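You operate a simulated robot arm through the tools that you are given. There is no shell and no other tool. Be economical: measure what you need, move in short steps, check, and stop when the job is done.

You run a simulated robot arm. Do the job below in one go: nothing can be reset, and whatever is moved stays where it is left.

JOB
Put the ribbed grey cover on the black table top away on the clamping bench top. Then open the top drawer of the black cabinet, take the blue tube from the black cabinet top and put it on the top of the tall grey stand and shut the drawer again. Then press the white clear button two times. Keep to this order. Set down upright: ribbed grey cover.

It is judged by the outcome, as a careful person would: the job done as asked, and still so three seconds after it is handed in. It fails if anything else is knocked over, pushed out of place, dropped, spilled or broken. Lids that push on must go on centred and level and be pressed home; caps that screw on are set level and turned clockwise until they are tight.

ROBOT AND FRAMES
A 7-joint arm with a two-finger parallel gripper on a trunk, on a base that drives. Base frame: it is fixed to the floor where the robot stands at the start and does not move with it; the origin is under the middle of the robot, x ahead of it, y to its left, z up; the surface under the hand at the start is at about z = 0.76. Units: m, degrees, N and s.
With the tool pointing down near the work surface it reaches from about 0.3 to 0.72 m from the robot's upright axis, wherever it stands. Its first joint turns from -166.0 to 166.0 degrees. Places, roughly: blue tube (14x3x3 cm) [-8.9, 5.7, 0.8]; clamping bench top [-5.4, 5.7, 0.9]; top drawer of the black cabinet [-8.9, 6, 0.6]; top of the tall grey stand [-9.5, 2.7, 0.8]; white clear button [-7.8, 4.6, 0.9]. Payload 3.43 kg.
Tool frame: the origin (TCP) lies between the finger pads and is the grasp point; the fingertips stand 0.034 m ahead of it; z points along the fingers, y is the line along which they close. Largest opening 0.128 m; finger width 0.024, thickness 0.012; the body of the gripper, 0.048 by 0.13 m, starts 0.096 m behind the TCP.
Orientation is that of the tool frame in the base frame, as a unit quaternion [w, x, y, z]. With the fingers straight down and closing along the base's y, the tool's x points along the base's -x, its y along +y and its z along -z.

CONTROLS
- The arm moves only by the tool arm_command. Its argument "moves" is a list of rows, each an object (a shift or turn left out is 0, a gripper value left out holds the last) with "xyz": the shift along the tool's x, y, z in cm, a list of three; "turn": the turn, a rotation vector about the tool's x, y, z in degrees, a list of three; "claw": the opening in per cent of the stroke, from 0 (shut) to 100 (fully open). In form: [{"xyz": [dx, dy, dz], "turn": [wx, wy, wz], "claw": claw}, ...]. A call has 1 to 10 rows; each row shifts and turns the commanded pose from where the row before left it, along the tool's axes as they then stand. Each row takes 0.2 s and may step no farther than 0.05 m and 8.6 degrees from the row before; otherwise, or with a gripper value out of range, the whole call is refused. Where a pose cannot be reached the arm comes as near as it can. A force on the tool above 40 N (or 10 N above the force at the start of the call, whichever is more), or a blocked arm, ends the call early, and 0.2 s more pass. The fingers move at their own pace (about 0.108 m/s each) and stop on an object; they squeeze with about 34 N. The grip force told is the motor's: it shows also when the fingers shut on nothing. Time passes only in rows, and 0.2 s behind the last, so rows that do not move let the fingers close. The reply holds the time, the measured pose of the TCP, the force on the tool along the base axes, the opening and the grip force, in the units named above and with some noise, with the torque about the TCP (base axes, N m) and any sound that the robot's microphone picked up.
- Cameras (640 x 400 px; columns grow to the right, rows downward): "scene" is now at [-0.015, 0.1036, 1.4361]; the picture's right is [-0.44, -0.90, 0.00], its down [-0.58, 0.28, -0.76] and it looks along [0.68, -0.33, -0.65] (base axes); focal length 272 px, centre (320, 200). "wrist" rides on the gripper at [0.076, -0.011, -0.16] in the tool frame; the picture's right is [0.15, 0.99, 0.00], its down [-0.88, 0.13, -0.46] and it looks along [-0.45, 0.07, 0.89] (tool axes); focal length 234 px, centre (320, 200). There is no depth. A picture from a camera that has moved, and an enlarged one, comes with that camera's place and axes in the base frame and with its lens.
- snapshot(camera): a new picture of that camera. It takes no simulated time.
- raise_lower(by): slides the trunk up (or, below 0, down) by that many m; the arm and the scene camera ride with it, the base frame stays. It gives what a move gives, with no picture.
- roll_base(legs): drives the robot by 1 to 6 legs, each [ahead, left, turn to the left] in m, m and degrees, along the robot's own axes; the way and the turn of a leg run together, so that a leg with both is an arc; at most 1.5 m and 180 degrees a leg. The arm and the cameras ride along, it lands a little off, and it stops where it bumps. It gives what a move gives.
- pan_tilt(pan, tilt): turns the head with the scene camera to pan (to the left, within 86 degrees either way) and tilt (down, from -29 to 69), counted from straight ahead of the robot. It gives what a move gives.
- close_up(camera, box): a new picture of the part [left, top, right, bottom] of that camera's present view, enlarged. It takes no simulated time.
- hand_in(): hands the job in; it is judged then, once.

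Go step by step. Nothing tells you exact positions but the pictures and the camera data: compare them with the known pose of the tool, close in by small moves and look again before you grip or let go. The budget is 165 turns and 128 pictures, counting those below and the enlarged ones. Unless the task says otherwise, let go and move clear before handing in.

The tools are called after ">>>" as name(argument=value, ...) on one line, values as JSON. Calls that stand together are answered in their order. arm_command: Moves the arm, as the interface text tells. Its arguments: {"type":"object","properties":{"moves":{"type":"array","items":{"type":"object","properties":{"xyz":{"type":"array","items":{"type":"number"}},"turn":{"type":"array","items":{"type":"number"}},"claw":{"type":"number"}}}}},"required":["moves"]} The other tools are called the same way: raise_lower (by) slides the trunk up or down; roll_base (legs) drives the base; pan_tilt (pan, tilt) turns the head that bears the scene camera; snapshot (camera) takes a picture; close_up (camera, box) takes an enlarged picture of a part of a camera's view; hand_in () hands the job in.

At the start:

```text
time: 0.0
tcp_pos: [0.4379, -0.2431, 1.0011]
tcp_rot: [-0.001, 0.0, 1.0, 0.0]
wrist_force: [0.3, 0.6, -0.6]
ft_torque: [0.03, 0.0, 0.01]
width: 0.128
finger_force: 0.1
trunk travel left (down, up): [-0.15, 0.174]
robot x, y, heading: [0.0001, 0.0014, 0.1]
head pan, tilt: [-25.8, 40.5]
```

scene: 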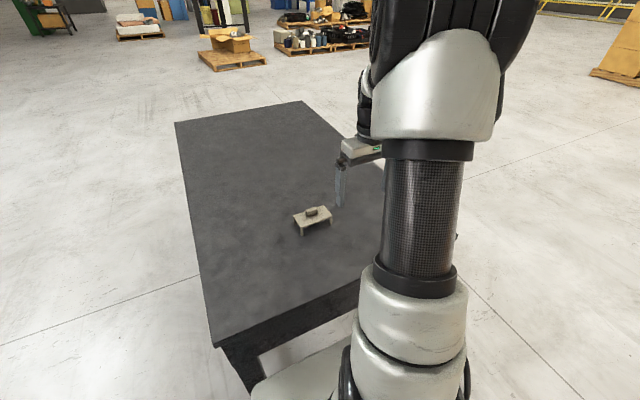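
wrist: 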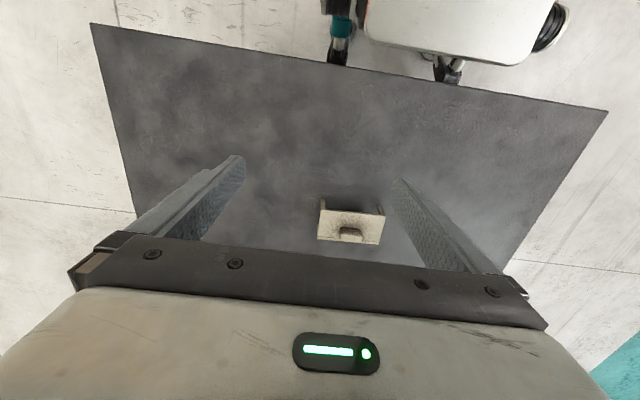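

I see a small grey cover with a handle on the black table near (0.585, -0.165). I'll take enlarged pictures to learn its shape.

>>> close_up(camera="scene", box=[270, 180, 360, 250])

>>> close_up(camera="wrist", box=[290, 170, 418, 250])

```text
5.71 times, centred on (315, 215) of scene
camera zoom: at [-0.015, 0.1036, 1.4361], right [-0.44, -0.9, 0.0], down [-0.58, 0.28, -0.76], along [0.68, -0.33, -0.65], focal length 1554 px, centre (349, 114)
```

zoom: 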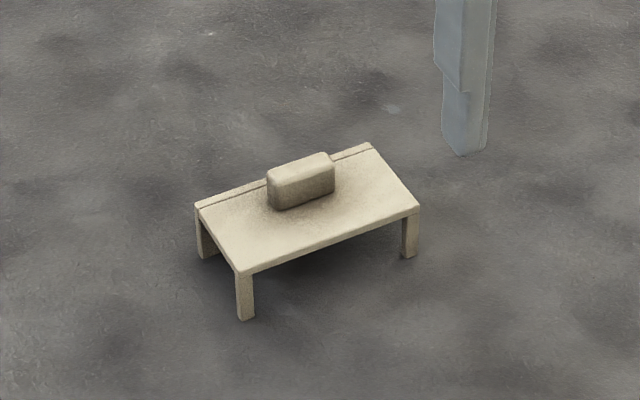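

```text
5.00 times, centred on (354, 210) of wrist
camera zoom: at [0.3627, -0.252, 1.1614], right [-0.15, 0.99, 0.0], down [0.88, 0.13, 0.46], along [0.45, 0.07, -0.89], focal length 1171 px, centre (150, 150)
```

zoom: 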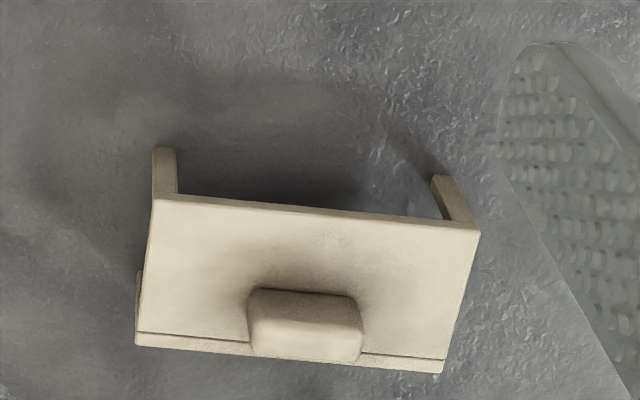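

The cover is a four-legged plate (about 11.6×6.5 cm) with a small knob, standing near (0.59, -0.16), long side along y. I'll move above it and yaw the gripper 88° so it can close over the plate's short direction.

>>> arm_command(moves=[{"xyz": [-3.8, 2.07, 0]}, {"xyz": [-3.8, 2.07, 0]}, {"xyz": [-3.8, 2.07, 0]}, {"xyz": [-3.8, 2.07, 0]}, {"turn": [0, 0, 8]}, {"turn": [0, 0, 8]}, {"turn": [0, 0, 8]}, {"turn": [0, 0, 8]}, {"turn": [0, 0, 8]}, {"turn": [0, 0, 8]}])

>>> arm_command(moves=[{"turn": [0, 0, 8]}, {"turn": [0, 0, 8]}, {"turn": [0, 0, 8]}, {"turn": [0, 0, 8]}, {"turn": [0, 0, 8]}, {"xyz": [0, 0, 5]}, {"xyz": [0, 0, 3]}])

>>> snapshot(camera="wrist")

>>> snapshot(camera="scene")

```text
time: 2.2
tcp_pos: [0.5907, -0.1601, 1.0007]
tcp_rot: [0.0, 0.407, 0.913, 0.0]
wrist_force: [-0.4, 0.7, -0.3]
ft_torque: [-0.02, -0.02, 0.03]
width: 0.1281
finger_force: 0.0
trunk travel left (down, up): [-0.15, 0.174]
robot x, y, heading: [-0.001, 0.0038, -0.2]
head pan, tilt: [-25.8, 40.5]
```

```text
time: 3.8
tcp_pos: [0.5903, -0.1611, 0.9223]
tcp_rot: [0.0, 0.695, 0.719, 0.0]
wrist_force: [-0.1, 0.0, 0.4]
ft_torque: [-0.01, 0.0, -0.02]
width: 0.1278
finger_force: 0.0
trunk travel left (down, up): [-0.15, 0.174]
robot x, y, heading: [-0.0013, 0.0006, -0.1]
head pan, tilt: [-25.8, 40.5]
```

```text
123 pictures are left
camera wrist: at [0.5768, -0.0829, 1.0817], right [0.98, 0.18, 0.0], down [0.16, -0.88, 0.46], along [0.08, -0.45, -0.89], focal length 234 px, centre (320, 200)
```

wrist: 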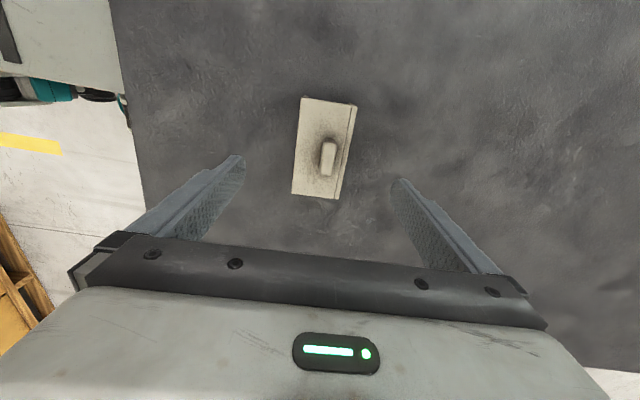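

```text
122 pictures are left
camera scene: at [-0.015, 0.1037, 1.4362], right [-0.44, -0.9, 0.0], down [-0.58, 0.28, -0.76], along [0.68, -0.33, -0.65], focal length 272 px, centre (320, 200)
```

scene: 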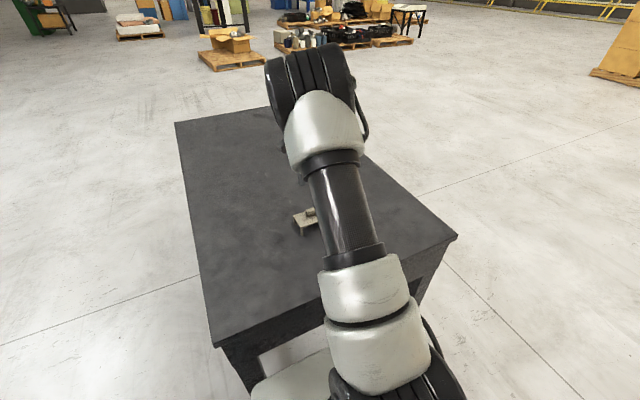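

The plate centre is at about (0.592, -0.157), well aligned with the jaws. I'll lower to just above the table beside the plate and close.

>>> arm_command(moves=[{"xyz": [0.4, 0.2, 4]}, {"xyz": [0, 0, 4]}, {"xyz": [0, 0, 3]}, {}])

>>> snapshot(camera="wrist")

```text
time: 4.8
tcp_pos: [0.5927, -0.1554, 0.8103]
tcp_rot: [-0.001, 0.695, 0.719, 0.0]
wrist_force: [0.7, 0.6, 0.4]
ft_torque: [0.0, 0.01, 0.02]
width: 0.1279
finger_force: 0.1
trunk travel left (down, up): [-0.15, 0.174]
robot x, y, heading: [-0.0014, 0.001, -0.1]
head pan, tilt: [-25.8, 40.5]
```

```text
121 pictures are left
camera wrist: at [0.5796, -0.0793, 0.9707], right [0.98, 0.18, 0.0], down [0.16, -0.88, 0.46], along [0.08, -0.45, -0.89], focal length 234 px, centre (320, 200)
```

wrist: 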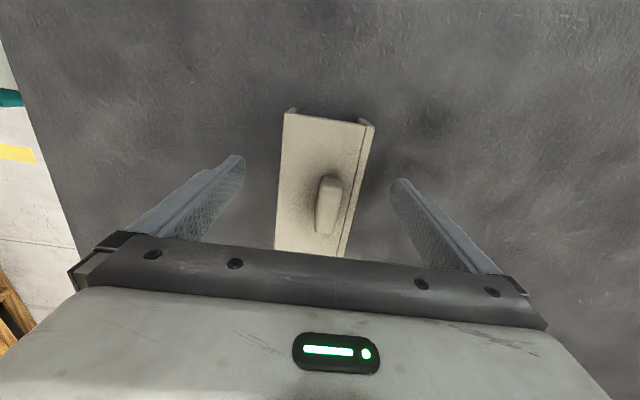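

Everything is centred, so I'll close on the plate.

>>> arm_command(moves=[{"claw": 0}, {"claw": 0}, {"claw": 0}, {"claw": 0}])

>>> snapshot(camera="wrist")

```text
time: 5.8
tcp_pos: [0.5922, -0.1575, 0.8107]
tcp_rot: [0.0, 0.695, 0.719, 0.001]
wrist_force: [0.2, -0.8, -0.2]
ft_torque: [-0.02, 0.01, 0.02]
width: 0.0631
finger_force: 34.0
trunk travel left (down, up): [-0.15, 0.174]
robot x, y, heading: [0.001, -0.0006, -0.2]
head pan, tilt: [-25.8, 40.5]
```

```text
120 pictures are left
camera wrist: at [0.5796, -0.0792, 0.9709], right [0.98, 0.18, 0.0], down [0.16, -0.88, 0.46], along [0.08, -0.45, -0.89], focal length 234 px, centre (320, 200)
```

wrist: 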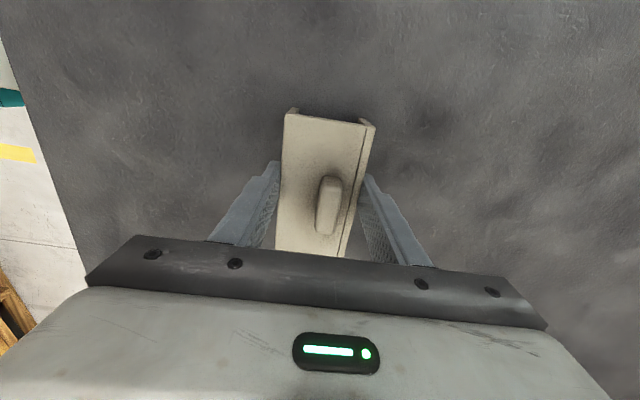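

It is gripped at 6.3 cm. I'll lift it straight up and look around.

>>> arm_command(moves=[{"xyz": [0, 0, -2]}, {"xyz": [0, 0, -4]}, {"xyz": [0, 0, -5]}, {"xyz": [0, 0, -5]}, {"xyz": [0, 0, -5]}, {}])

>>> snapshot(camera="wrist")

>>> pan_tilt(pan=80, tilt=15)

>>> snapshot(camera="scene")

```text
time: 7.2
tcp_pos: [0.5906, -0.1568, 1.0227]
tcp_rot: [-0.001, 0.694, 0.72, 0.0]
wrist_force: [0.1, 0.1, -1.9]
ft_torque: [0.0, 0.02, -0.01]
width: 0.0627
finger_force: 33.8
trunk travel left (down, up): [-0.15, 0.174]
robot x, y, heading: [0.0037, 0.0011, 0.0]
head pan, tilt: [-25.8, 40.5]
```

```text
119 pictures are left
camera wrist: at [0.5776, -0.0794, 1.1822], right [0.98, 0.18, 0.0], down [0.16, -0.88, 0.46], along [0.08, -0.45, -0.89], focal length 234 px, centre (320, 200)
```

wrist: 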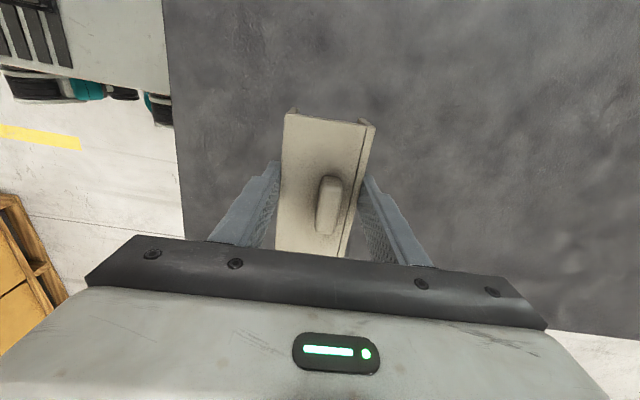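

```text
time: 9.0
tcp_pos: [0.5903, -0.1565, 1.0225]
tcp_rot: [0.001, 0.694, 0.72, 0.0]
wrist_force: [0.0, -0.5, -1.3]
ft_torque: [0.02, 0.02, 0.01]
width: 0.0631
finger_force: 33.8
trunk travel left (down, up): [-0.15, 0.174]
robot x, y, heading: [-0.0006, -0.0021, -0.0]
head pan, tilt: [80.0, 15.0]
```

```text
118 pictures are left
camera scene: at [-0.0749, 0.2325, 1.4764], right [0.98, -0.17, 0.0], down [-0.05, -0.26, -0.97], along [0.17, 0.95, -0.26], focal length 272 px, centre (320, 200)
```

scene: 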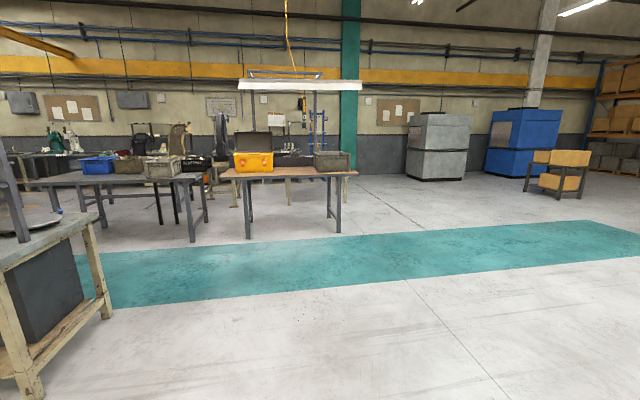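

The cover is held firmly. I'll back away from the table a little, pull the arm in, and turn left to see the goal area.

>>> roll_base(legs=[[-0.35, 0, 0]])

>>> arm_command(moves=[{"xyz": [0, -4, -1]}, {"xyz": [0, -4, -1]}, {"xyz": [0, -4, -1]}, {"xyz": [0, -4, 0]}])

>>> roll_base(legs=[[0, 0, 110]])

>>> pan_tilt(pan=30, tilt=12)

>>> snapshot(camera="scene")

```text
time: 11.3
tcp_pos: [0.2438, -0.1565, 1.0211]
tcp_rot: [0.0, 0.695, 0.719, 0.0]
wrist_force: [-0.3, 0.2, -0.8]
ft_torque: [0.02, 0.03, 0.01]
width: 0.0629
finger_force: 33.9
trunk travel left (down, up): [-0.15, 0.174]
robot x, y, heading: [-0.3491, -0.0012, 0.2]
head pan, tilt: [80.0, 15.0]
```

```text
time: 12.3
tcp_pos: [0.0819, -0.1614, 1.0511]
tcp_rot: [0.0, 0.695, 0.719, 0.0]
wrist_force: [-0.3, 0.5, -0.7]
ft_torque: [0.0, 0.01, 0.0]
width: 0.063
finger_force: 34.4
trunk travel left (down, up): [-0.15, 0.174]
robot x, y, heading: [-0.3467, 0.0029, -0.0]
head pan, tilt: [80.0, 15.0]
```

```text
time: 17.5
tcp_pos: [-0.356, 0.4582, 1.0506]
tcp_rot: [0.0, -0.206, 0.979, 0.0]
wrist_force: [0.2, -0.2, 0.3]
ft_torque: [0.0, 0.02, -0.01]
width: 0.0633
finger_force: 34.1
trunk travel left (down, up): [-0.15, 0.174]
robot x, y, heading: [-0.3474, 0.002, 111.7]
head pan, tilt: [80.0, 15.0]
```

```text
time: 18.7
tcp_pos: [-0.3558, 0.4584, 1.0508]
tcp_rot: [0.0, -0.205, 0.979, 0.0]
wrist_force: [0.1, -0.8, -0.7]
ft_torque: [-0.01, 0.02, 0.01]
width: 0.0631
finger_force: 34.5
trunk travel left (down, up): [-0.15, 0.174]
robot x, y, heading: [-0.3467, -0.0016, 112.0]
head pan, tilt: [30.0, 12.0]
```

```text
117 pictures are left
camera scene: at [-0.5178, -0.0769, 1.4813], right [0.62, 0.79, 0.0], down [0.16, -0.13, -0.98], along [-0.77, 0.61, -0.21], focal length 272 px, centre (320, 200)
```

scene: 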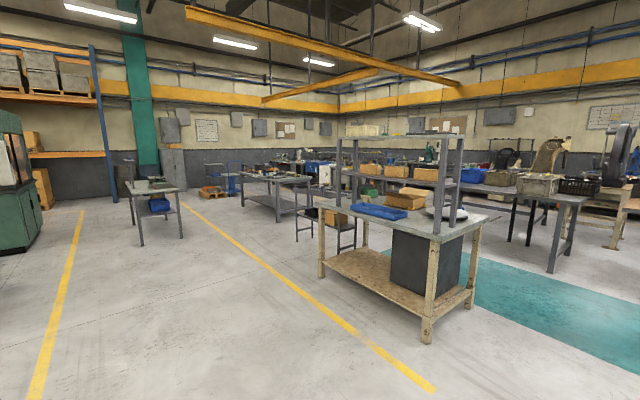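

The bench should appear near column 376, row 165, behind the shelf unit. I'll enlarge that region.

>>> close_up(camera="scene", box=[180, 110, 440, 270])

```text
2.46 times, centred on (310, 190) of scene
camera zoom: at [-0.5178, -0.0769, 1.4813], right [0.62, 0.79, 0.0], down [0.16, -0.13, -0.98], along [-0.77, 0.61, -0.21], focal length 669 px, centre (345, 225)
```

zoom: 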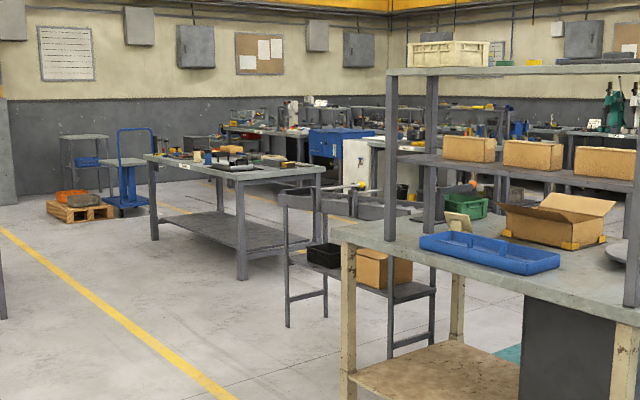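

The aisle lies between y=-0.5 and y=1.36. I'll turn to face -x and drive along it to get a better look.

>>> roll_base(legs=[[0, 0, 68], [1.5, 0, 0], [1.5, 0, 0]])

>>> pan_tilt(pan=-65, tilt=12)

>>> snapshot(camera="scene")

>>> pan_tilt(pan=-20, tilt=12)

>>> snapshot(camera="scene")

```text
time: 36.0
tcp_pos: [-3.7351, 0.3631, 1.0515]
tcp_rot: [0.0, -0.69, 0.724, 0.0]
wrist_force: [-0.3, -0.4, -0.2]
ft_torque: [0.02, 0.0, 0.0]
width: 0.0632
finger_force: 34.4
trunk travel left (down, up): [-0.15, 0.174]
robot x, y, heading: [-3.3206, 0.168, 175.3]
head pan, tilt: [30.0, 12.0]
```

```text
time: 37.7
tcp_pos: [-3.7353, 0.3631, 1.0502]
tcp_rot: [-0.001, -0.69, 0.724, 0.001]
wrist_force: [-0.5, -0.8, -1.3]
ft_torque: [0.0, 0.02, 0.01]
width: 0.0631
finger_force: 34.1
trunk travel left (down, up): [-0.15, 0.174]
robot x, y, heading: [-3.3214, 0.1695, 175.2]
head pan, tilt: [-65.0, 12.0]
```

```text
115 pictures are left
camera scene: at [-3.2768, 0.1085, 1.4813], right [0.94, 0.35, 0.0], down [0.07, -0.2, -0.98], along [-0.34, 0.92, -0.21], focal length 272 px, centre (320, 200)
```

scene: 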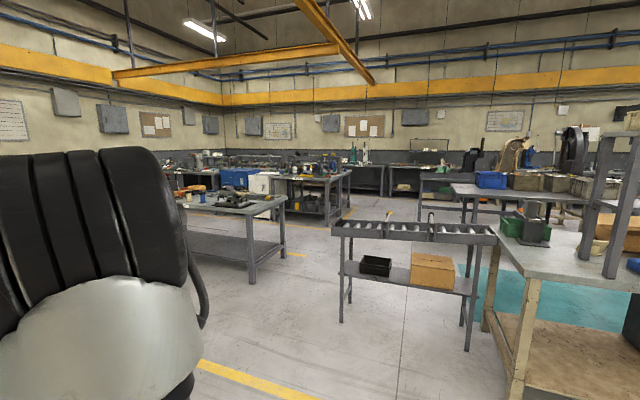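

```text
time: 38.9
tcp_pos: [-3.7361, 0.3642, 1.0507]
tcp_rot: [0.0, -0.69, 0.724, 0.0]
wrist_force: [0.2, -0.4, -0.1]
ft_torque: [-0.02, 0.0, 0.0]
width: 0.063
finger_force: 33.8
trunk travel left (down, up): [-0.15, 0.174]
robot x, y, heading: [-3.3205, 0.1618, 175.4]
head pan, tilt: [-20.0, 12.0]
```

```text
114 pictures are left
camera scene: at [-3.3291, 0.0601, 1.4813], right [0.42, 0.91, 0.0], down [0.19, -0.09, -0.98], along [-0.89, 0.41, -0.21], focal length 272 px, centre (320, 200)
```

scene: 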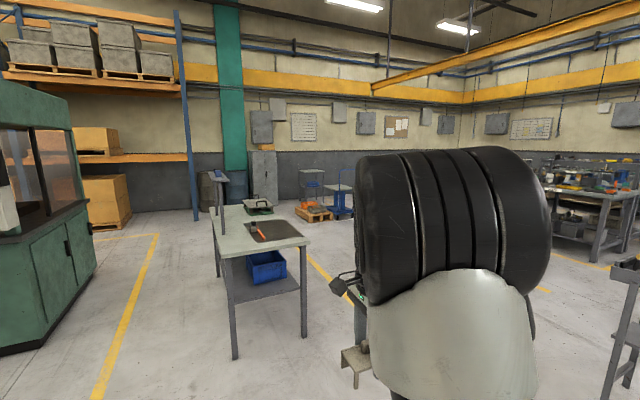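

The goal bench is at about column 318 in the first picture. I'll turn the head back and enlarge it, to plan the passage between the table and the roller conveyor.

>>> pan_tilt(pan=-65, tilt=12)

>>> close_up(camera="scene", box=[200, 140, 400, 265])

```text
time: 40.0
tcp_pos: [-3.7359, 0.3633, 1.0514]
tcp_rot: [0.0, -0.689, 0.724, 0.0]
wrist_force: [0.4, 0.5, 0.2]
ft_torque: [0.0, -0.03, 0.01]
width: 0.0628
finger_force: 34.2
trunk travel left (down, up): [-0.15, 0.174]
robot x, y, heading: [-3.3219, 0.1672, 175.1]
head pan, tilt: [-65.0, 12.0]
```

```text
3.20 times, centred on (300, 202) of scene
camera zoom: at [-3.2768, 0.1084, 1.4813], right [0.94, 0.35, 0.0], down [0.07, -0.2, -0.98], along [-0.34, 0.92, -0.21], focal length 870 px, centre (384, 192)
```

zoom: 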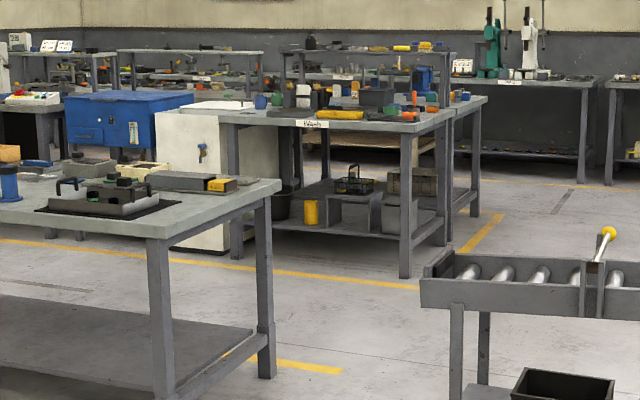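

There are labels on the benches. I'll enlarge to read them.

>>> close_up(camera="scene", box=[270, 155, 360, 211])

```text
7.11 times, centred on (315, 183) of scene
camera zoom: at [-3.2768, 0.1084, 1.4813], right [0.94, 0.35, 0.0], down [0.07, -0.2, -0.98], along [-0.34, 0.92, -0.21], focal length 1934 px, centre (356, 321)
```

zoom: 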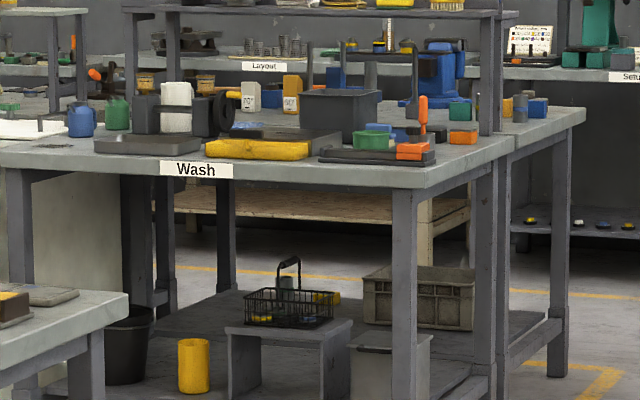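

The front bench is "Wash", and the clamping bench must be the one behind it (y≈5.7), reached from its right end or far side. I'll turn to face +y and strafe to line up with the gap at x≈-4.35.

>>> roll_base(legs=[[0, 0, -85], [0, 1.03, 0]])

>>> pan_tilt(pan=0, tilt=25)

>>> snapshot(camera="scene")

```text
time: 53.9
tcp_pos: [-4.1971, 0.5782, 1.0515]
tcp_rot: [0.0, -0.026, 1.0, 0.0]
wrist_force: [0.4, 0.1, -0.2]
ft_torque: [-0.02, 0.01, 0.02]
width: 0.0628
finger_force: 34.6
trunk travel left (down, up): [-0.15, 0.174]
robot x, y, heading: [-4.3531, 0.1482, 91.0]
head pan, tilt: [-65.0, 12.0]
```

```text
time: 55.2
tcp_pos: [-4.197, 0.5795, 1.052]
tcp_rot: [0.001, -0.026, 1.0, 0.0]
wrist_force: [-0.5, -0.2, -0.4]
ft_torque: [-0.03, 0.01, -0.01]
width: 0.063
finger_force: 34.2
trunk travel left (down, up): [-0.15, 0.174]
robot x, y, heading: [-4.3511, 0.1461, 91.2]
head pan, tilt: [0.0, 25.0]
```

```text
111 pictures are left
camera scene: at [-4.4923, 0.147, 1.4602], right [1.0, 0.02, 0.0], down [0.01, -0.42, -0.91], along [-0.01, 0.91, -0.42], focal length 272 px, centre (320, 200)
```

scene: 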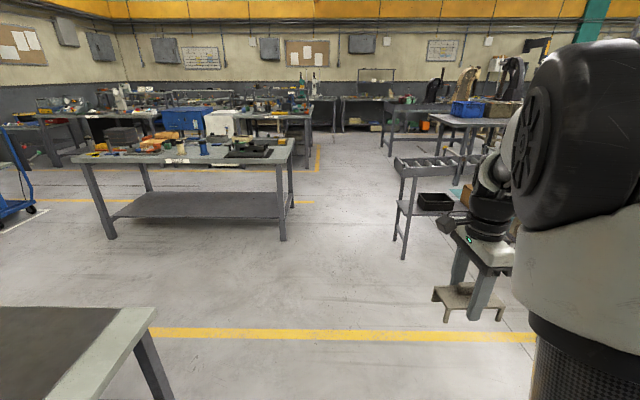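

The gap runs from about x=-4.76 to -3.9 and I'm centred at -4.35. I'll drive ahead through it.

>>> roll_base(legs=[[1.5, 0, -1]])

>>> snapshot(camera="scene")

```text
time: 62.6
tcp_pos: [-4.186, 2.07, 1.0512]
tcp_rot: [0.0, -0.011, 1.0, 0.0]
wrist_force: [-0.1, 0.3, -0.2]
ft_torque: [0.0, 0.05, 0.01]
width: 0.063
finger_force: 33.9
trunk travel left (down, up): [-0.15, 0.174]
robot x, y, heading: [-4.3543, 1.6445, 89.1]
head pan, tilt: [0.0, 25.0]
```

```text
110 pictures are left
camera scene: at [-4.4943, 1.6476, 1.4602], right [1.0, -0.01, 0.0], down [-0.01, -0.42, -0.91], along [0.01, 0.91, -0.42], focal length 272 px, centre (320, 200)
```

scene: 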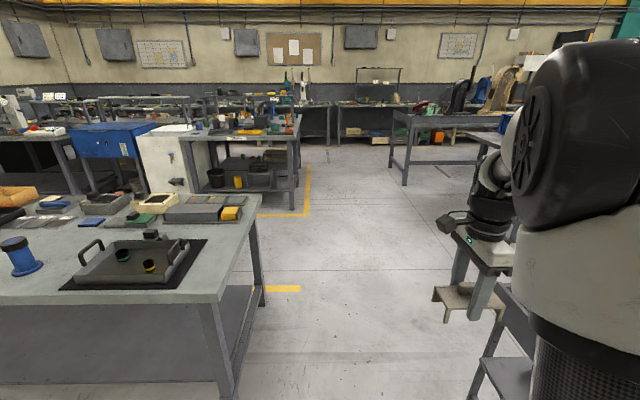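

Clearances look fine. I'll carry on past the table and then shift a little right to keep clear of the bench end.

>>> roll_base(legs=[[1.5, 0, 0], [1.0, -0.3, 0], [1.2, 0, 0]])

>>> pan_tilt(pan=50, tilt=25)

>>> snapshot(camera="scene")

```text
time: 80.8
tcp_pos: [-3.893, 5.78, 1.0519]
tcp_rot: [0.0, -0.028, 1.0, 0.0]
wrist_force: [-0.2, -0.7, -1.1]
ft_torque: [-0.04, 0.02, -0.02]
width: 0.0629
finger_force: 33.8
trunk travel left (down, up): [-0.15, 0.174]
robot x, y, heading: [-4.0428, 5.3484, 91.0]
head pan, tilt: [0.0, 25.0]
```

```text
time: 82.0
tcp_pos: [-3.8921, 5.7795, 1.0508]
tcp_rot: [0.0, -0.027, 1.0, 0.0]
wrist_force: [-1.3, 0.7, 0.4]
ft_torque: [0.0, 0.04, 0.03]
width: 0.0631
finger_force: 34.2
trunk travel left (down, up): [-0.15, 0.174]
robot x, y, heading: [-4.0473, 5.3433, 91.3]
head pan, tilt: [50.0, 25.0]
```

```text
109 pictures are left
camera scene: at [-4.2562, 5.3135, 1.4602], right [0.63, 0.78, 0.0], down [0.33, -0.27, -0.91], along [-0.7, 0.57, -0.42], focal length 272 px, centre (320, 200)
```

scene: 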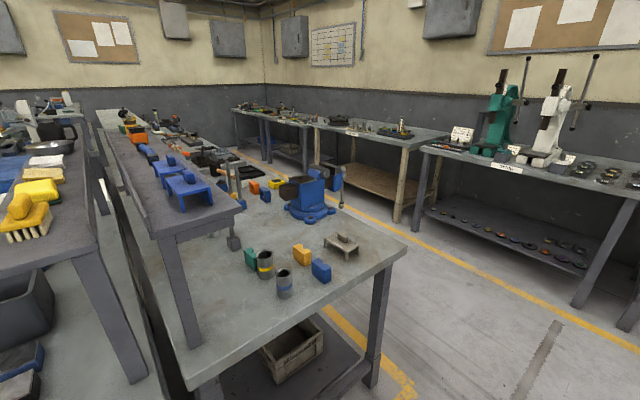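

I see the clamping bench (blue vise) with its right end at x≈-4.68, y from 5.3 to 6.05, and another similar cover on it. I'll enlarge it to find free space.

>>> close_up(camera="scene", box=[160, 130, 420, 292])

```text
2.46 times, centred on (290, 211) of scene
camera zoom: at [-4.2562, 5.3135, 1.4602], right [0.63, 0.78, 0.0], down [0.33, -0.27, -0.91], along [-0.7, 0.57, -0.42], focal length 669 px, centre (394, 173)
```

zoom: 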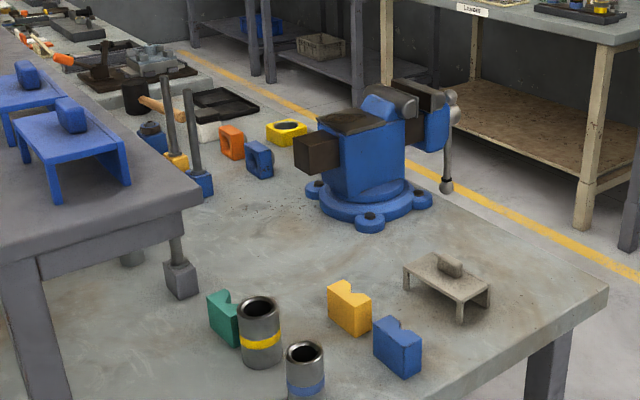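

The best free spot is the front right corner of the bench, around (-4.755, 5.99), in front of the existing cover. I'll drive round to the front side and face -y.

>>> roll_base(legs=[[1.25, 0, 0], [0, 0, 178], [0, -0.5, 0]])

>>> pan_tilt(pan=0, tilt=45)

>>> snapshot(camera="scene")

>>> snapshot(camera="wrist")

```text
time: 100.8
tcp_pos: [-4.738, 6.2047, 1.0513]
tcp_rot: [0.0, 1.0, 0.003, 0.0]
wrist_force: [-0.1, 0.1, -0.7]
ft_torque: [0.02, -0.02, 0.01]
width: 0.063
finger_force: 33.6
trunk travel left (down, up): [-0.15, 0.174]
robot x, y, heading: [-4.5614, 6.6292, -91.9]
head pan, tilt: [50.0, 25.0]
```

```text
time: 101.9
tcp_pos: [-4.738, 6.2045, 1.0521]
tcp_rot: [0.0, 1.0, 0.003, 0.0]
wrist_force: [0.5, 0.2, -1.5]
ft_torque: [0.0, 0.01, -0.02]
width: 0.0629
finger_force: 34.0
trunk travel left (down, up): [-0.15, 0.174]
robot x, y, heading: [-4.5599, 6.6274, -91.9]
head pan, tilt: [0.0, 45.0]
```

```text
107 pictures are left
camera scene: at [-4.4236, 6.6341, 1.4297], right [-1.0, 0.03, 0.0], down [0.02, 0.71, -0.71], along [-0.02, -0.71, -0.71], focal length 272 px, centre (320, 200)
```

scene: 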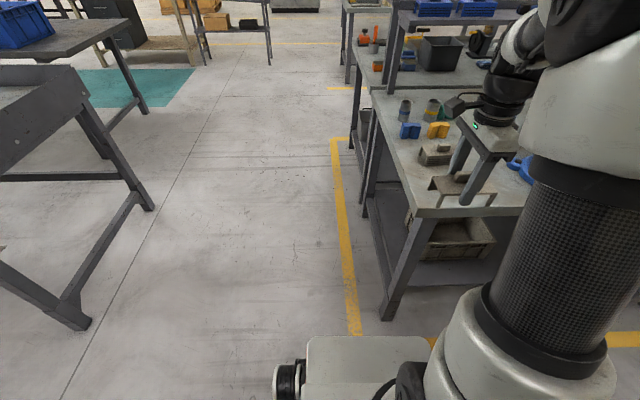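

```text
106 pictures are left
camera wrist: at [-4.6602, 6.2182, 1.2111], right [0.15, -0.99, 0.0], down [-0.88, -0.13, 0.46], along [-0.45, -0.07, -0.89], focal length 234 px, centre (320, 200)
```

wrist: 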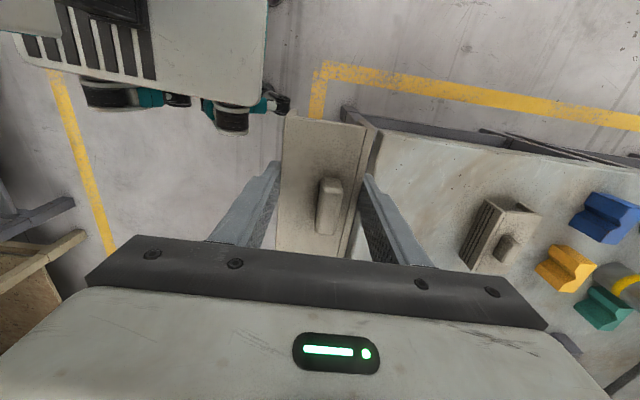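

By combining three views, the bench top is at z≈0.85 with its corner at (-4.72, 6.125); the existing cover's near edge is at y≈5.96. I'll move to above (-4.80, 6.055), then check.

>>> arm_command(moves=[{"xyz": [-2.2, 3.8, 0]}, {"xyz": [-2, 3.8, 0]}, {"xyz": [-1.5, 3.7, 0]}, {"xyz": [-1, 3.7, 0]}, {"xyz": [0, 0, 4]}, {"xyz": [0, 0, 4]}, {}])

>>> snapshot(camera="scene")

>>> snapshot(camera="wrist")

```text
time: 103.5
tcp_pos: [-4.8046, 6.0531, 0.9709]
tcp_rot: [0.001, 1.0, 0.002, 0.0]
wrist_force: [0.7, 0.2, -1.0]
ft_torque: [0.02, -0.01, 0.01]
width: 0.0629
finger_force: 34.0
trunk travel left (down, up): [-0.15, 0.174]
robot x, y, heading: [-4.5629, 6.6267, -91.8]
head pan, tilt: [0.0, 45.0]
```

```text
105 pictures are left
camera scene: at [-4.4238, 6.6339, 1.4296], right [-1.0, 0.03, 0.0], down [0.02, 0.71, -0.71], along [-0.02, -0.71, -0.71], focal length 272 px, centre (320, 200)
```

scene: 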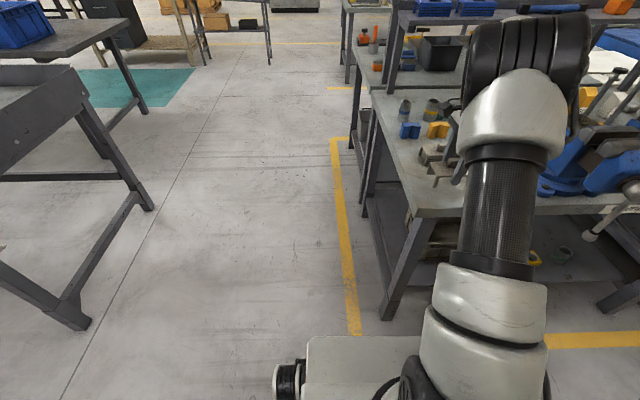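

```text
104 pictures are left
camera wrist: at [-4.7269, 6.0667, 1.1309], right [0.15, -0.99, 0.0], down [-0.88, -0.13, 0.46], along [-0.45, -0.07, -0.89], focal length 234 px, centre (320, 200)
```

wrist: 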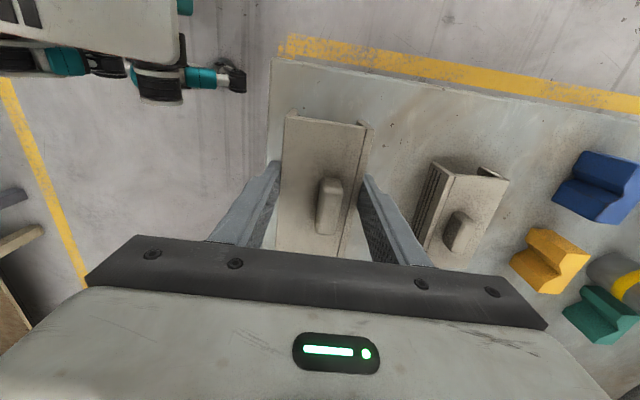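

The position looks right: the cover is over the bench, clear of the other cover. I'll lower it gently until contact.

>>> arm_command(moves=[{"xyz": [0, 0, 3]}, {"xyz": [0, 0, 2]}, {"xyz": [0, 0, 0.8]}, {"xyz": [0, 0, 0.4]}, {}])

>>> close_up(camera="wrist", box=[220, 40, 540, 240])

```text
time: 104.7
tcp_pos: [-4.8048, 6.0544, 0.911]
tcp_rot: [0.004, 1.0, 0.002, -0.002]
wrist_force: [-2.9, -2.7, 26.0]
ft_torque: [-0.26, 0.05, -0.01]
width: 0.0632
finger_force: 33.7
trunk travel left (down, up): [-0.15, 0.174]
robot x, y, heading: [-4.5615, 6.6341, -91.5]
head pan, tilt: [0.0, 45.0]
```

```text
2.00 times, centred on (380, 140) of wrist
camera zoom: at [-4.7271, 6.0685, 1.0718], right [0.15, -0.99, 0.01], down [-0.88, -0.13, 0.46], along [-0.45, -0.07, -0.89], focal length 468 px, centre (200, 320)
```

zoom: 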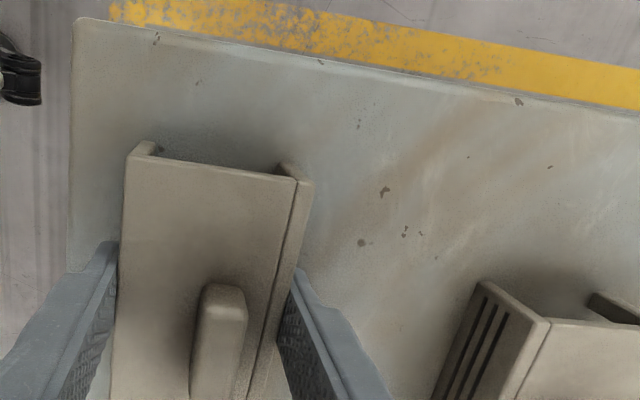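

It is on the bench (26 N contact). I'll ease off, open the fingers partway and rise.

>>> arm_command(moves=[{"xyz": [0, 0, -0.2]}, {"claw": 66}, {"claw": 66}, {"claw": 66}, {"xyz": [0, 0, -2]}, {"xyz": [0, 0, -4]}, {"xyz": [0, 0, -5]}, {"xyz": [0, 0, -5]}, {}])

>>> snapshot(camera="wrist")

```text
time: 106.7
tcp_pos: [-4.8034, 6.052, 1.0724]
tcp_rot: [0.001, 1.0, 0.001, 0.0]
wrist_force: [0.8, 0.2, -0.3]
ft_torque: [-0.02, 0.02, 0.0]
width: 0.0845
finger_force: 0.1
trunk travel left (down, up): [-0.15, 0.174]
robot x, y, heading: [-4.5612, 6.6291, -92.1]
head pan, tilt: [0.0, 45.0]
```

```text
102 pictures are left
camera wrist: at [-4.7271, 6.0655, 1.2318], right [0.15, -0.99, 0.0], down [-0.88, -0.13, 0.46], along [-0.45, -0.07, -0.89], focal length 234 px, centre (320, 200)
```

wrist: 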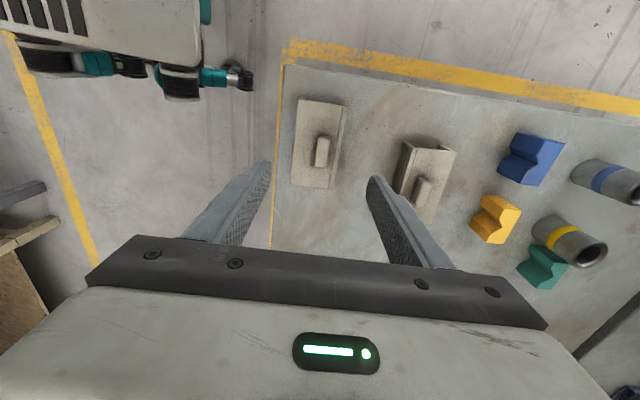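

The cover stands upright on the bench. Now I'll pull the arm back and look toward the black cabinet in the -x direction.

>>> arm_command(moves=[{"xyz": [0, -4, -1]}, {"xyz": [1, -4, -1]}, {"xyz": [1, -4, 0]}, {"xyz": [1, -3, 0]}, {"xyz": [1, -2, 0]}])

>>> roll_base(legs=[[-0.1, 0, -60]])

>>> pan_tilt(pan=-30, tilt=15)

>>> snapshot(camera="scene")

```text
time: 107.9
tcp_pos: [-4.7629, 6.2255, 1.0913]
tcp_rot: [0.0, 1.0, 0.003, 0.0]
wrist_force: [-0.6, -0.1, -0.4]
ft_torque: [0.03, -0.01, 0.0]
width: 0.0845
finger_force: 0.0
trunk travel left (down, up): [-0.15, 0.174]
robot x, y, heading: [-4.5614, 6.6271, -91.5]
head pan, tilt: [0.0, 45.0]
```

```text
time: 111.0
tcp_pos: [-4.9629, 6.6763, 1.0918]
tcp_rot: [0.0, 0.871, -0.49, 0.0]
wrist_force: [0.1, 0.8, -0.3]
ft_torque: [-0.02, 0.02, 0.01]
width: 0.0846
finger_force: 0.1
trunk travel left (down, up): [-0.15, 0.174]
robot x, y, heading: [-4.5125, 6.7106, -150.7]
head pan, tilt: [0.0, 45.0]
```

```text
time: 112.0
tcp_pos: [-4.9628, 6.6761, 1.0925]
tcp_rot: [0.0, 0.871, -0.492, 0.0]
wrist_force: [-0.3, 0.2, 0.8]
ft_torque: [0.0, -0.01, -0.01]
width: 0.0844
finger_force: 0.1
trunk travel left (down, up): [-0.15, 0.174]
robot x, y, heading: [-4.51, 6.7091, -150.8]
head pan, tilt: [-30.0, 15.0]
```

```text
101 pictures are left
camera scene: at [-4.4604, 6.635, 1.4764], right [0.01, 1.0, 0.0], down [0.26, 0.0, -0.97], along [-0.97, 0.01, -0.26], focal length 272 px, centre (320, 200)
```

scene: 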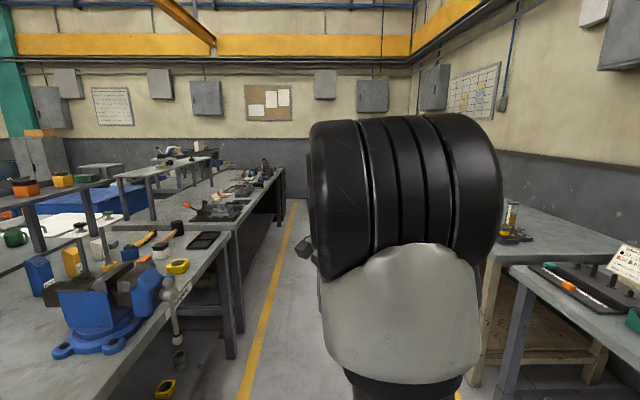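

The aisle runs in -x between bench rows. I'll enlarge the far end near column 269 where the cabinet should be.

>>> close_up(camera="scene", box=[60, 130, 320, 292])

```text
2.46 times, centred on (190, 211) of scene
camera zoom: at [-4.4604, 6.635, 1.4764], right [0.01, 1.0, 0.0], down [0.26, 0.0, -0.97], along [-0.97, 0.01, -0.26], focal length 669 px, centre (640, 173)
```

zoom: 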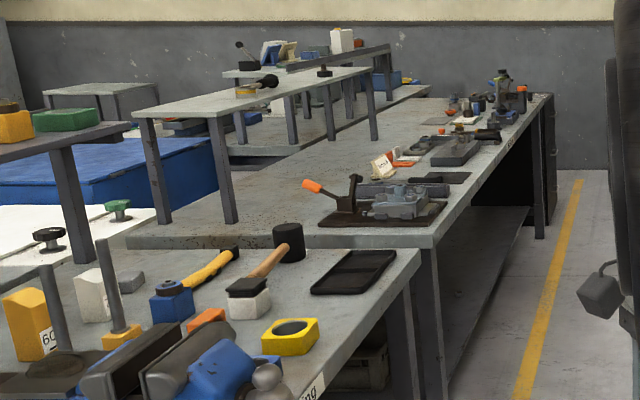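

The black cabinet is at the far end of the bench row, its drawers facing this aisle (+y). I'll turn to -x and drive along the aisle.

>>> roll_base(legs=[[0, 0, -29.5], [1.5, 0, 0], [1.2, 0, 0]])

>>> pan_tilt(pan=25, tilt=25)

>>> snapshot(camera="scene")

```text
time: 126.5
tcp_pos: [-7.6087, 6.8997, 1.0916]
tcp_rot: [0.0, 0.719, -0.695, -0.001]
wrist_force: [-0.5, -1.2, -0.3]
ft_torque: [0.02, 0.03, 0.03]
width: 0.0847
finger_force: 0.1
trunk travel left (down, up): [-0.15, 0.174]
robot x, y, heading: [-7.2014, 6.7083, 179.6]
head pan, tilt: [-30.0, 15.0]
```

```text
time: 127.7
tcp_pos: [-7.6097, 6.9008, 1.0922]
tcp_rot: [0.0, 0.719, -0.695, 0.0]
wrist_force: [-0.7, 0.1, 0.5]
ft_torque: [-0.03, 0.01, -0.02]
width: 0.0845
finger_force: 0.1
trunk travel left (down, up): [-0.15, 0.174]
robot x, y, heading: [-7.199, 6.7118, 180.0]
head pan, tilt: [25.0, 25.0]
```

```text
99 pictures are left
camera scene: at [-7.1935, 6.5335, 1.4602], right [-0.42, 0.91, 0.0], down [0.38, 0.18, -0.91], along [-0.82, -0.38, -0.42], focal length 272 px, centre (320, 200)
```

scene: 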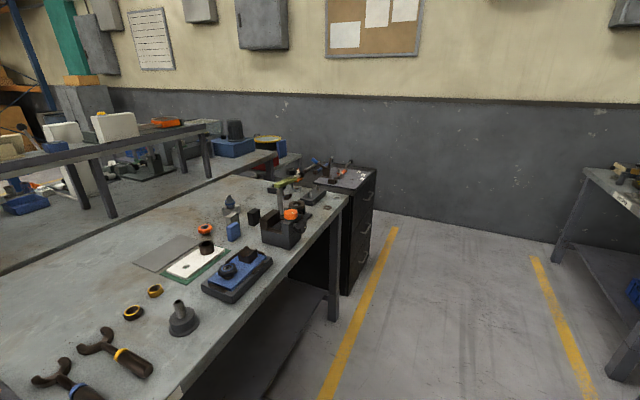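

The cabinet is at x≈-9.1…-8.66 with its face at y≈6.06. I'll enlarge it to see drawers, handles and the tube.

>>> close_up(camera="scene", box=[270, 140, 410, 300])

```text
2.50 times, centred on (340, 220) of scene
camera zoom: at [-7.1935, 6.5335, 1.4602], right [-0.42, 0.91, 0.0], down [0.38, 0.18, -0.91], along [-0.82, -0.38, -0.42], focal length 680 px, centre (270, 150)
```

zoom: 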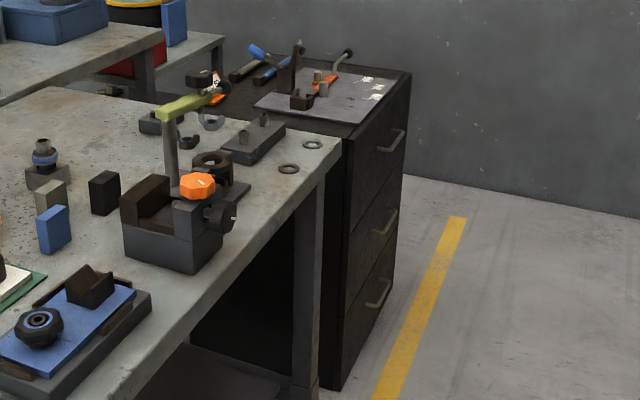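

Three drawers with bow handles. I'll drive on to stand before the cabinet and turn to face it.

>>> roll_base(legs=[[1.5, -0.1, 0], [0.1, 0, 0], [0, 0, 90]])

>>> pan_tilt(pan=0, tilt=45)

>>> snapshot(camera="scene")

>>> snapshot(camera="wrist")

```text
refused: leg 1 is longer than a leg can be; nothing moved
```

```text
time: 128.6
tcp_pos: [-7.6092, 6.9008, 1.0918]
tcp_rot: [0.0, 0.719, -0.695, 0.0]
wrist_force: [0.2, -0.6, -0.2]
ft_torque: [0.03, 0.02, 0.03]
width: 0.0844
finger_force: 0.0
trunk travel left (down, up): [-0.15, 0.174]
robot x, y, heading: [-7.199, 6.709, 179.7]
head pan, tilt: [0.0, 45.0]
```

```text
97 pictures are left
camera scene: at [-7.1913, 6.5723, 1.4297], right [0.0, 1.0, 0.0], down [0.71, 0.0, -0.71], along [-0.71, 0.0, -0.71], focal length 272 px, centre (320, 200)
```

scene: 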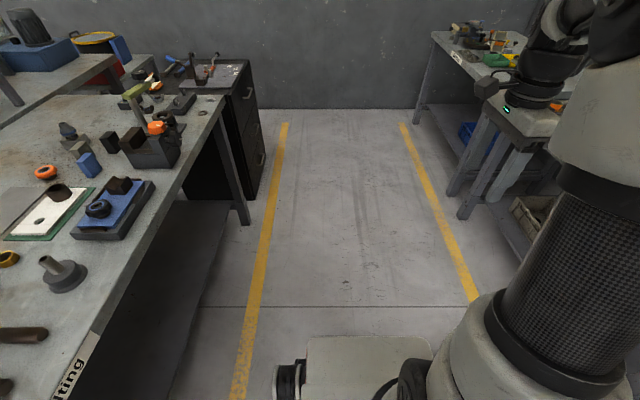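

```text
96 pictures are left
camera wrist: at [-7.5943, 6.8268, 1.2517], right [-0.98, -0.18, 0.0], down [-0.16, 0.88, 0.46], along [-0.08, 0.45, -0.89], focal length 234 px, centre (320, 200)
```

wrist: 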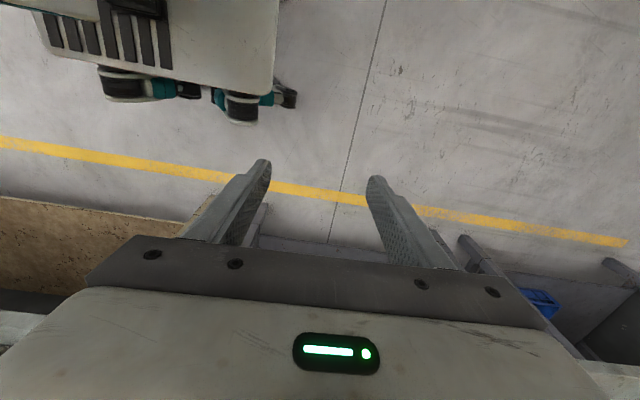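

A leg was slightly too long; I'll redo it.

>>> roll_base(legs=[[1.45, -0.1, 0], [0.15, 0, 0], [0, 0, 90]])

>>> snapshot(camera="scene")

>>> snapshot(camera="wrist")

```text
time: 140.7
tcp_pos: [-8.9714, 6.3819, 1.0918]
tcp_rot: [0.0, 1.0, 0.027, 0.0]
wrist_force: [0.0, 0.1, -0.2]
ft_torque: [0.01, 0.01, -0.01]
width: 0.0845
finger_force: 0.1
trunk travel left (down, up): [-0.15, 0.174]
robot x, y, heading: [-8.7898, 6.7961, -88.9]
head pan, tilt: [0.0, 45.0]
```

```text
95 pictures are left
camera scene: at [-8.6521, 6.8071, 1.4296], right [-1.0, -0.02, 0.0], down [-0.01, 0.71, -0.71], along [0.01, -0.71, -0.71], focal length 272 px, centre (320, 200)
```

scene: 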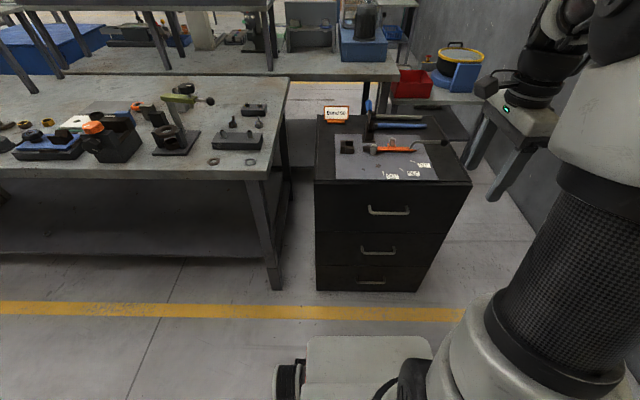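

```text
94 pictures are left
camera wrist: at [-8.8955, 6.3982, 1.2517], right [0.2, -0.98, 0.0], down [-0.87, -0.18, 0.46], along [-0.45, -0.09, -0.89], focal length 234 px, centre (320, 200)
```

wrist: 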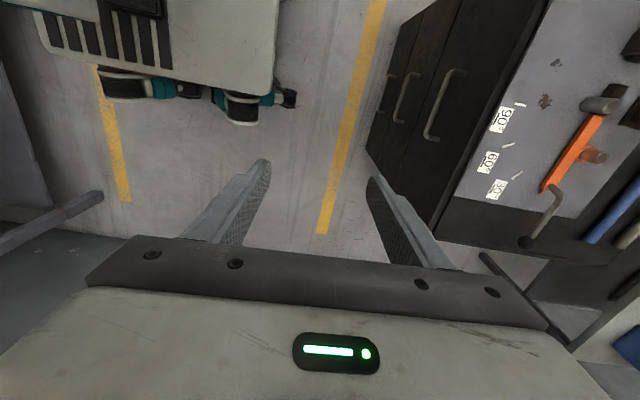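

The top drawer's handle is triangulated at (-8.893, 6.12, 0.695), a horizontal bar about 15 cm long. I'll bring the hand in front of the cabinet and rotate it to point horizontally at -y with fingers closing vertically.

>>> arm_command(moves=[{"xyz": [1.7, 4.2, 0]}, {"xyz": [1.7, 4.2, 0]}, {"xyz": [1.7, 4.2, 0]}, {"xyz": [1.7, 4.2, 0], "turn": [0, 0, 3.1]}, {"turn": [-8.2, 0, 0]}, {"turn": [-8.2, 0, 0]}, {"turn": [-8.2, 0, 0]}, {"turn": [-8.2, 0, 0]}, {"turn": [-8.2, 0, 0]}, {"turn": [-8.2, 0, 0]}])

>>> arm_command(moves=[{"turn": [-8.2, 0, 0]}, {"turn": [-8.2, 0, 0]}, {"turn": [-8.2, 0, 0]}, {"turn": [-8.2, 0, 0]}, {"turn": [-8, 0, 0]}, {}])

>>> close_up(camera="scene", box=[270, 90, 510, 300])

```text
time: 142.9
tcp_pos: [-8.8958, 6.2173, 1.0916]
tcp_rot: [0.417, 0.909, -0.002, -0.001]
wrist_force: [0.5, -0.3, 0.4]
ft_torque: [0.02, 0.04, 0.0]
width: 0.0845
finger_force: 0.0
trunk travel left (down, up): [-0.15, 0.174]
robot x, y, heading: [-8.792, 6.7951, -89.0]
head pan, tilt: [0.0, 45.0]
```

```text
time: 144.3
tcp_pos: [-8.8955, 6.2177, 1.0906]
tcp_rot: [0.706, 0.708, 0.0, -0.001]
wrist_force: [-0.4, 0.4, -0.2]
ft_torque: [-0.01, 0.03, 0.01]
width: 0.0843
finger_force: 0.1
trunk travel left (down, up): [-0.15, 0.174]
robot x, y, heading: [-8.7903, 6.7961, -88.8]
head pan, tilt: [0.0, 45.0]
```

```text
1.90 times, centred on (390, 195) of scene
camera zoom: at [-8.6521, 6.807, 1.4296], right [-1.0, -0.02, 0.0], down [-0.01, 0.71, -0.71], along [0.01, -0.71, -0.71], focal length 518 px, centre (187, 210)
```

zoom: 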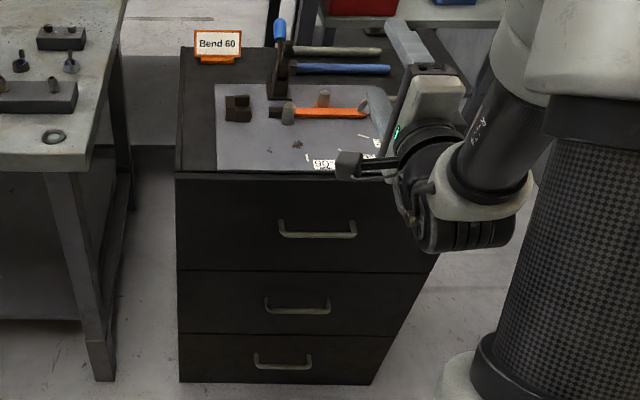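

The hand is horizontal now. I'll lower the trunk 0.15 m, then lower the hand to handle height.

>>> raise_lower(by=-0.15)

>>> arm_command(moves=[{"xyz": [0, -4.1, 0]}, {"xyz": [0, -4.1, 0]}, {"xyz": [0, -4.1, 0]}, {"xyz": [0, -4.1, 0]}, {"xyz": [0, -4.1, 0]}, {"xyz": [0, -4.1, 0]}, {}])

>>> snapshot(camera="wrist")

>>> close_up(camera="scene", box=[270, 90, 510, 300])

```text
time: 146.1
tcp_pos: [-8.8961, 6.2173, 0.9421]
tcp_rot: [0.707, 0.707, -0.001, 0.0]
wrist_force: [0.4, 0.3, -0.4]
ft_torque: [-0.02, 0.0, -0.02]
width: 0.0848
finger_force: 0.0
trunk travel left (down, up): [0.0, 0.324]
robot x, y, heading: [-8.7893, 6.7948, -88.9]
head pan, tilt: [0.0, 45.0]
```

```text
time: 147.7
tcp_pos: [-8.8957, 6.2148, 0.694]
tcp_rot: [0.706, 0.708, 0.0, -0.001]
wrist_force: [0.2, 0.7, 0.0]
ft_torque: [0.01, 0.0, -0.01]
width: 0.0845
finger_force: 0.1
trunk travel left (down, up): [0.0, 0.324]
robot x, y, heading: [-8.7888, 6.7979, -88.8]
head pan, tilt: [0.0, 45.0]
```

```text
92 pictures are left
camera wrist: at [-8.8182, 6.3763, 0.6828], right [0.15, 0.0, 0.99], down [-0.88, 0.46, 0.13], along [-0.45, -0.89, 0.07], focal length 234 px, centre (320, 200)
```

wrist: 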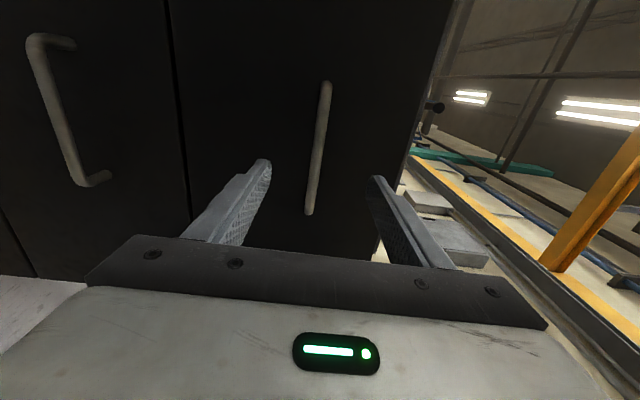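

```text
1.90 times, centred on (390, 195) of scene
camera zoom: at [-8.6521, 6.8071, 1.2796], right [-1.0, -0.02, 0.0], down [-0.01, 0.71, -0.71], along [0.01, -0.71, -0.71], focal length 518 px, centre (187, 210)
```

zoom: 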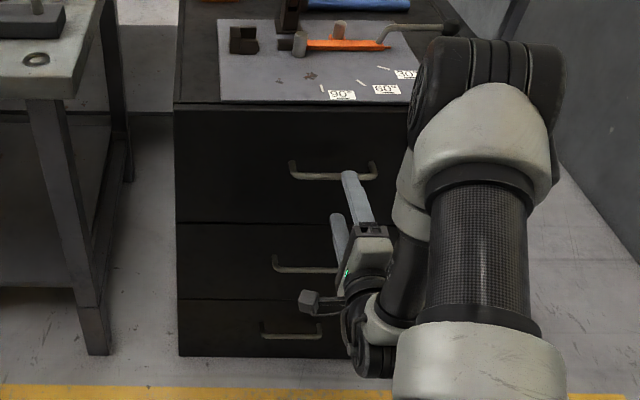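

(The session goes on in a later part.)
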